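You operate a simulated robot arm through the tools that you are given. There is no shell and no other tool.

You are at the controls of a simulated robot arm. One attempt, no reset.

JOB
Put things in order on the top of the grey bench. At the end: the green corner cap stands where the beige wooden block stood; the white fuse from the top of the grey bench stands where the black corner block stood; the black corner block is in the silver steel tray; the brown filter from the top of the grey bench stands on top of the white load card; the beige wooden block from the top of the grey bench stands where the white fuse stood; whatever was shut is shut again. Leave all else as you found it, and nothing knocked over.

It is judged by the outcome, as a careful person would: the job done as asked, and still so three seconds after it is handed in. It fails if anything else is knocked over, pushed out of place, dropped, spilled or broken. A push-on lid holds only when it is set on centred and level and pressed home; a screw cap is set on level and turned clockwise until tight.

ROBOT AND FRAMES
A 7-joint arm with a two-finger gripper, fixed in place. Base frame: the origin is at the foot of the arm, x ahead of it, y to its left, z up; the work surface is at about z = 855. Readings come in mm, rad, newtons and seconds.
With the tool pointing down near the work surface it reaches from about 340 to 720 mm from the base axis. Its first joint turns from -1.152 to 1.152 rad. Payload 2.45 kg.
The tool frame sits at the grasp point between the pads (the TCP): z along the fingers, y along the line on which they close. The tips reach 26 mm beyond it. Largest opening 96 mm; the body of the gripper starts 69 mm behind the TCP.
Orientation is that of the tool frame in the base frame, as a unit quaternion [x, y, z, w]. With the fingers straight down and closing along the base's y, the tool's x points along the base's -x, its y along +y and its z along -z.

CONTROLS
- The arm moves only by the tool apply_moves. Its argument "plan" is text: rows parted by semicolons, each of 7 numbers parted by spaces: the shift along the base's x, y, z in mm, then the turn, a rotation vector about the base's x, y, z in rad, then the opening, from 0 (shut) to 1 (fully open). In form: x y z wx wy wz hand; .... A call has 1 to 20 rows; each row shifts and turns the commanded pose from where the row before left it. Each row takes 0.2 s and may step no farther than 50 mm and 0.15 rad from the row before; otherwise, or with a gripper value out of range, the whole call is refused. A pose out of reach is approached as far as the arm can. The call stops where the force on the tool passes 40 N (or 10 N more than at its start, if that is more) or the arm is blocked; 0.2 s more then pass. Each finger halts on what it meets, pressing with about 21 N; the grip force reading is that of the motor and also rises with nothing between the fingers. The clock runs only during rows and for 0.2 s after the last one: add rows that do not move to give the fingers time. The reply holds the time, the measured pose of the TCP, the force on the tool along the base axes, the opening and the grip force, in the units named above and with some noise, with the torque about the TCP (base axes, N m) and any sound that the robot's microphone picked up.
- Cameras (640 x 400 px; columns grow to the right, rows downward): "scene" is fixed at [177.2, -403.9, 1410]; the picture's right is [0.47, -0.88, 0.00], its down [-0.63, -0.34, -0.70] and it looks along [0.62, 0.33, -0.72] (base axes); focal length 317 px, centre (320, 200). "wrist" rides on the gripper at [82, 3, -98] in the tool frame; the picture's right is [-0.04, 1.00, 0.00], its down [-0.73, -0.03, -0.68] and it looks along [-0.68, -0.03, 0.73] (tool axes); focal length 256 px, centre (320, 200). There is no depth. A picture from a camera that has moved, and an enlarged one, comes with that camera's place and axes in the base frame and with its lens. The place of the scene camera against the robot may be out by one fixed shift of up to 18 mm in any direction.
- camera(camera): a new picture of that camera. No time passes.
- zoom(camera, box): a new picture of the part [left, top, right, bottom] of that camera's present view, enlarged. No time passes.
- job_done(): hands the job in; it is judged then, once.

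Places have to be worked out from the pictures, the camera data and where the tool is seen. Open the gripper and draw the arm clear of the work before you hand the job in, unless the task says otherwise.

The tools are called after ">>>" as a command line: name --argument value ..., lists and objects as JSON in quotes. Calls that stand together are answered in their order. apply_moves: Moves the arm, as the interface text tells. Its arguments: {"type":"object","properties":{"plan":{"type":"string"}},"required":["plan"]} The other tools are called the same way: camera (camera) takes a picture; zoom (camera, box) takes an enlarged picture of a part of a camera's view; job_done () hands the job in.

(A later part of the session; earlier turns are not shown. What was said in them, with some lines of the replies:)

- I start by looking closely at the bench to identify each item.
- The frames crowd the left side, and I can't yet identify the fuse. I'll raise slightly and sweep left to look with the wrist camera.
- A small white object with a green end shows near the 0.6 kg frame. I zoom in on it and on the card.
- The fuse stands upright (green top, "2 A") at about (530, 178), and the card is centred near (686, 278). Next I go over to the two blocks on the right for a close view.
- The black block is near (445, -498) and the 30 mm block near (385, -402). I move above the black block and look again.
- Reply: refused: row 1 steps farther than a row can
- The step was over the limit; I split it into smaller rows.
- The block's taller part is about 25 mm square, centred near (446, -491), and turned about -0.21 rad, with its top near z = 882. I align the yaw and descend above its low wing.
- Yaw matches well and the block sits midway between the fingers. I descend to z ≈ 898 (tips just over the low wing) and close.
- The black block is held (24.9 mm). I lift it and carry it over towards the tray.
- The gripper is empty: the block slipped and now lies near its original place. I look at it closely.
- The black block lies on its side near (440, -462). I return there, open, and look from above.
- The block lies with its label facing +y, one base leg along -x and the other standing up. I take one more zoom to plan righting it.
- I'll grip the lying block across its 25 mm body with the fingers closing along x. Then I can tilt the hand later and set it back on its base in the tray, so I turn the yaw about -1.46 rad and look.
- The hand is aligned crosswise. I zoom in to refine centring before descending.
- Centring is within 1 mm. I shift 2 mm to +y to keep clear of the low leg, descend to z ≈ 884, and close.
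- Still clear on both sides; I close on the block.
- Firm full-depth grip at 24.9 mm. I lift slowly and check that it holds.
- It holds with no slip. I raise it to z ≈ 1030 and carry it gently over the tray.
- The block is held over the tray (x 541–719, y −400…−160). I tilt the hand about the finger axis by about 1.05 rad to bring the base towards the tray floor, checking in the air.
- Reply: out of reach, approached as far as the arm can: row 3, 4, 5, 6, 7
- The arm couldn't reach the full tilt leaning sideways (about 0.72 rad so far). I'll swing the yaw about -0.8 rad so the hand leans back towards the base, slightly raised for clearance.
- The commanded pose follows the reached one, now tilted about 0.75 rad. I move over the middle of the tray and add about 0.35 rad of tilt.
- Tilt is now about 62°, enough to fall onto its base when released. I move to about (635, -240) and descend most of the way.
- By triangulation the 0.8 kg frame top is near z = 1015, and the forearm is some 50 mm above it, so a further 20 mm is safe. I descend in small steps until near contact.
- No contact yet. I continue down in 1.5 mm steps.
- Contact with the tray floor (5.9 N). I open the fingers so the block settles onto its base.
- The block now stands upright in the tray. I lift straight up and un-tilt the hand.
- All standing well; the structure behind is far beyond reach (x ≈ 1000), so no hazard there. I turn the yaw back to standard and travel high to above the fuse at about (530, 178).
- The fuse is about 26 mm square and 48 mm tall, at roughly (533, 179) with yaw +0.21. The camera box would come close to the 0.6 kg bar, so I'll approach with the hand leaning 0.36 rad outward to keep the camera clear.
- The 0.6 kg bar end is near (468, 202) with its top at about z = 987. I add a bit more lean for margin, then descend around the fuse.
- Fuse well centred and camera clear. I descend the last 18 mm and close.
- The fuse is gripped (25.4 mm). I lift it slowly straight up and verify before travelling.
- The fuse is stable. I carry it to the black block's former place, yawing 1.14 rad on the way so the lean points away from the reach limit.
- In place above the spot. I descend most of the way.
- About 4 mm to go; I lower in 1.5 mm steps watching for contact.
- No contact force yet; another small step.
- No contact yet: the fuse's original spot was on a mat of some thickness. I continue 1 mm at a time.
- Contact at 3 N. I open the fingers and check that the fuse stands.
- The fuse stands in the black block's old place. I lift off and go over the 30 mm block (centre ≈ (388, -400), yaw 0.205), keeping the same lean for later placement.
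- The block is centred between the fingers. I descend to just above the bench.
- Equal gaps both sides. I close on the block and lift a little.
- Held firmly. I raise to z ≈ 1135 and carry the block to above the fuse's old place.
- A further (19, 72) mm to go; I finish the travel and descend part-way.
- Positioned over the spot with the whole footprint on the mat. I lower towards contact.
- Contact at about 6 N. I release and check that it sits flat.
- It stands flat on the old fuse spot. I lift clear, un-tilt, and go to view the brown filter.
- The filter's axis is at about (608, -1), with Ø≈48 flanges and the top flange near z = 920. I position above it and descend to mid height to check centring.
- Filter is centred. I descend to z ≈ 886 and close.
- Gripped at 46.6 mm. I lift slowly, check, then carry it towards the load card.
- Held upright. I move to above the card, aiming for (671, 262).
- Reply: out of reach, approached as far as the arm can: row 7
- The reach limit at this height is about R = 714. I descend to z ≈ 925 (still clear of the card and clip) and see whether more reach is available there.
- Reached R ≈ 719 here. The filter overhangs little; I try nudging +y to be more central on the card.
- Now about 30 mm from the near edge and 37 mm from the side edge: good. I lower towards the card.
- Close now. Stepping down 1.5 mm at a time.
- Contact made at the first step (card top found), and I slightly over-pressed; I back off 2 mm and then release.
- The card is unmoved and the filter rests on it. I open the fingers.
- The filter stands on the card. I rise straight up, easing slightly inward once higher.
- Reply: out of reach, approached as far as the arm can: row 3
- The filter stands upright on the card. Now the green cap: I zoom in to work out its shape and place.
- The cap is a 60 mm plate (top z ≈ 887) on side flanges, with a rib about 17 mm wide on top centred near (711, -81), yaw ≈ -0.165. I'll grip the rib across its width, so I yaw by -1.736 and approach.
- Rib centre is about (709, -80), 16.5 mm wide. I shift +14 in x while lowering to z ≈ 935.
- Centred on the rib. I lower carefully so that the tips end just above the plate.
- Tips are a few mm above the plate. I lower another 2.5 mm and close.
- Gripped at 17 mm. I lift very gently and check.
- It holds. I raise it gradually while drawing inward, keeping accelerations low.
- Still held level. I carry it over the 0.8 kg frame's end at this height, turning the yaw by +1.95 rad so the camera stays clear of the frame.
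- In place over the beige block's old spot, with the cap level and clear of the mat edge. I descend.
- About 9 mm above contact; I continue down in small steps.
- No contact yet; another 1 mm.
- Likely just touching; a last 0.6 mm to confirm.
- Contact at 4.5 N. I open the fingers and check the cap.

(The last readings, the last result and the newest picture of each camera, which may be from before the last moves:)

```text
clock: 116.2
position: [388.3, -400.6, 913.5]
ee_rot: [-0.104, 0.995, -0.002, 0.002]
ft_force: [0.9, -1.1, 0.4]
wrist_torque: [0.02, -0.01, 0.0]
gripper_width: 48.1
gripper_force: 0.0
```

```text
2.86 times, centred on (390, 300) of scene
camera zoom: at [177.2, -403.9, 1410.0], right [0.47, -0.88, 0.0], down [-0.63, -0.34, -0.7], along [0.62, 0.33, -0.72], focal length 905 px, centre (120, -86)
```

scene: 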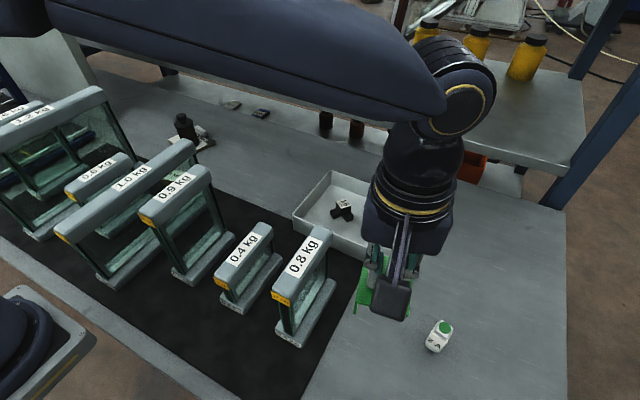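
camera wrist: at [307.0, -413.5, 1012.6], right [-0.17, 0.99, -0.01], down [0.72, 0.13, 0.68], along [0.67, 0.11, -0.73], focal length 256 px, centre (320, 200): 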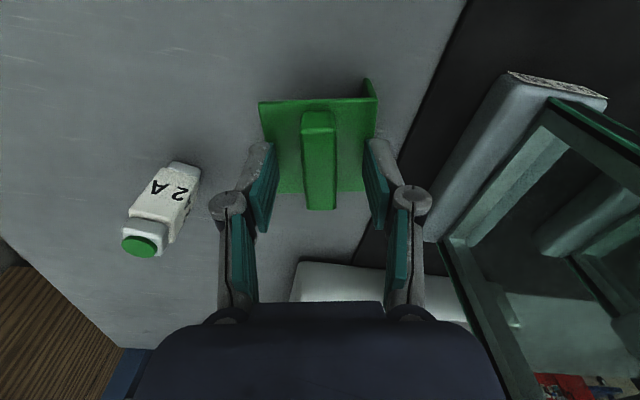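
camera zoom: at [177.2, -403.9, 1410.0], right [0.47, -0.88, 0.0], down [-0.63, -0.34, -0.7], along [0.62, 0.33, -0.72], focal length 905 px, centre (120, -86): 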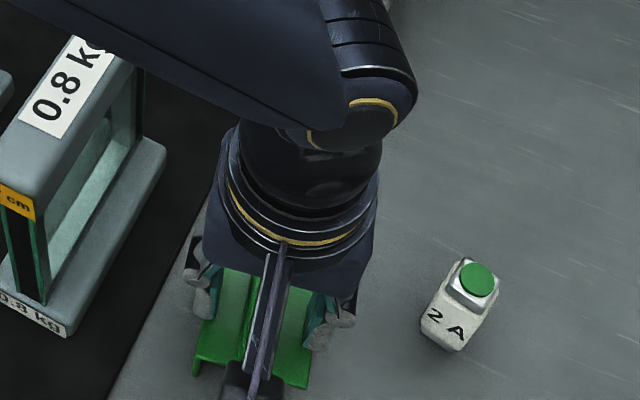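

The cap stands by itself. I rise straight up and retreat to a clear pose for a final check.

>>> apply_moves --plan "0 0 5 0 0 0 0.5;0 0 15 0 0 0 0.5;0 0 35 0 0 0 0.5;0 0 45 0 0 0 0.6;0 0 45 0 0 0 0.8;0 0 45 0 0 0 1;0 0 45 0 0 0 1;0 0 30 0 0 -0.1 1;0 40 0 0 0 -0.1 1;0 45 0 0 0 0 1;0 45 0 0 0 0 1;0 45 0 0 0 0 1;0 40 0 0 0 0 1;0 0 0 0 0 0 1"

>>> camera --camera "wrist"

>>> camera --camera "scene"

>>> zoom --camera "scene" --box '[320, 270, 480, 370]'

>>> zoom --camera "scene" --box '[130, 90, 290, 200]'

>>> zoom --camera "scene" --box '[280, 150, 440, 280]'

```text
clock: 119.2
position: [390.1, -186.3, 1179.9]
ee_rot: [-0.004, 1.0, -0.004, 0.001]
ft_force: [0.3, 0.1, 0.2]
wrist_torque: [-0.03, 0.04, 0.02]
gripper_width: 95.9
gripper_force: 0.0
```

```text
taken
camera wrist: at [306.9, -182.0, 1277.7], right [0.03, 1.0, -0.01], down [0.73, -0.02, 0.68], along [0.68, -0.03, -0.73], focal length 256 px, centre (320, 200)
```

wrist: 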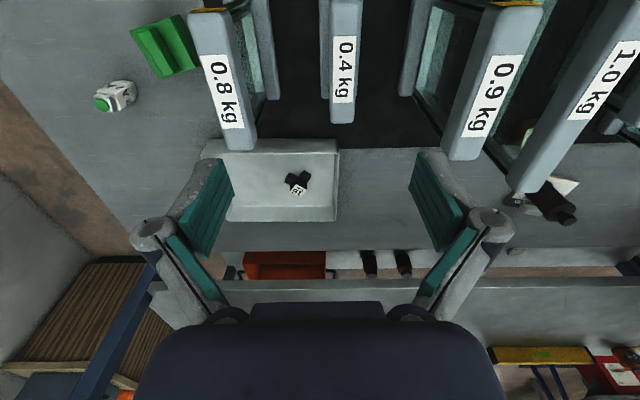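

```text
taken
```

scene: 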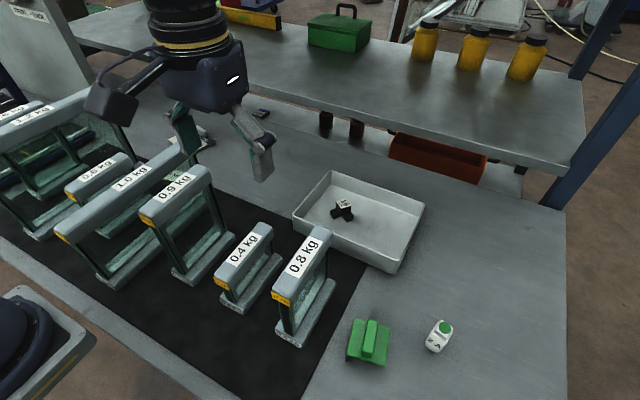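

```text
4.00 times, centred on (400, 320) of scene
camera zoom: at [177.2, -403.8, 1410.0], right [0.47, -0.88, 0.0], down [-0.63, -0.34, -0.7], along [0.62, 0.33, -0.72], focal length 1267 px, centre (0, -280)
```

zoom: 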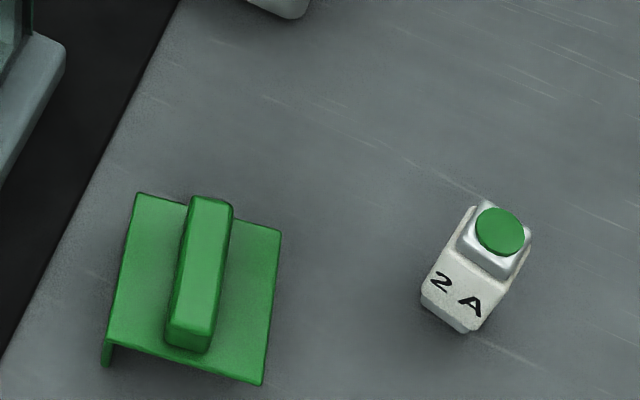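

```text
3.64 times, centred on (210, 145) of scene
camera zoom: at [177.2, -403.8, 1410.0], right [0.47, -0.88, 0.0], down [-0.63, -0.34, -0.7], along [0.62, 0.33, -0.72], focal length 1152 px, centre (720, 400)
```

zoom: 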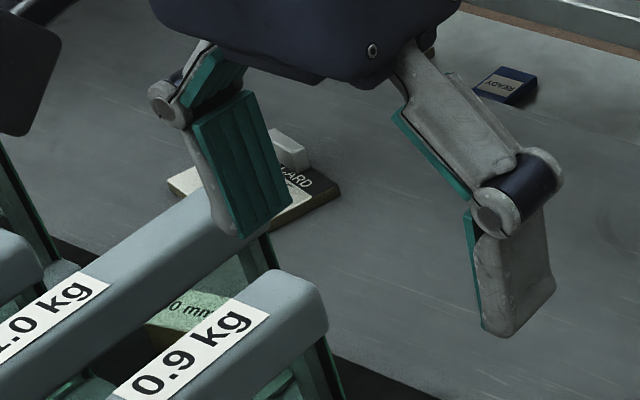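

```text
3.08 times, centred on (360, 215) of scene
camera zoom: at [177.2, -403.8, 1410.0], right [0.47, -0.88, 0.0], down [-0.63, -0.34, -0.7], along [0.62, 0.33, -0.72], focal length 975 px, centre (197, 154)
```

zoom: 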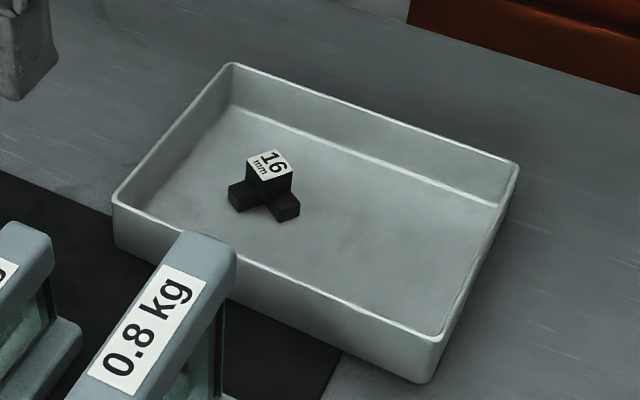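

Every piece is in its asked place:
- The green cap stands where the wooden block stood.
- The fuse stands where the black block stood.
- The black block stands upright in the tray.
- The filter stands on the load card.
- The wooden block stands where the fuse stood.

Frames, tray and card look unmoved, nothing needed re-shutting, and the gripper is open and clear, so I hand the job in.

>>> job_done

```text
The job is handed in.
```

The job is handed in, and the last pictures showed every piece in its asked place. One thing went wrong on the way. The black corner block slipped out of the gripper on the first lift and fell onto its side on the bench. I picked it up again and it ended upright in the tray.

- **Green corner cap:** stands where the beige wooden block stood.
- **White fuse:** stands upright where the black corner block stood.
- **Black corner block:** stands upright in the silver steel tray.
- **Brown filter:** stands upright on the white load card. It sits near the card's front edge rather than its middle, because that was as far as the arm could reach. By my estimate it is about 5 mm inside the edge.
- **Beige wooden block:** the one labelled "30 mm"; it stands where the white fuse stood.

I found nothing that had been shut, so there was nothing to shut again. I saw no change in the frames, tray or card, and the gripper is open and drawn clear.
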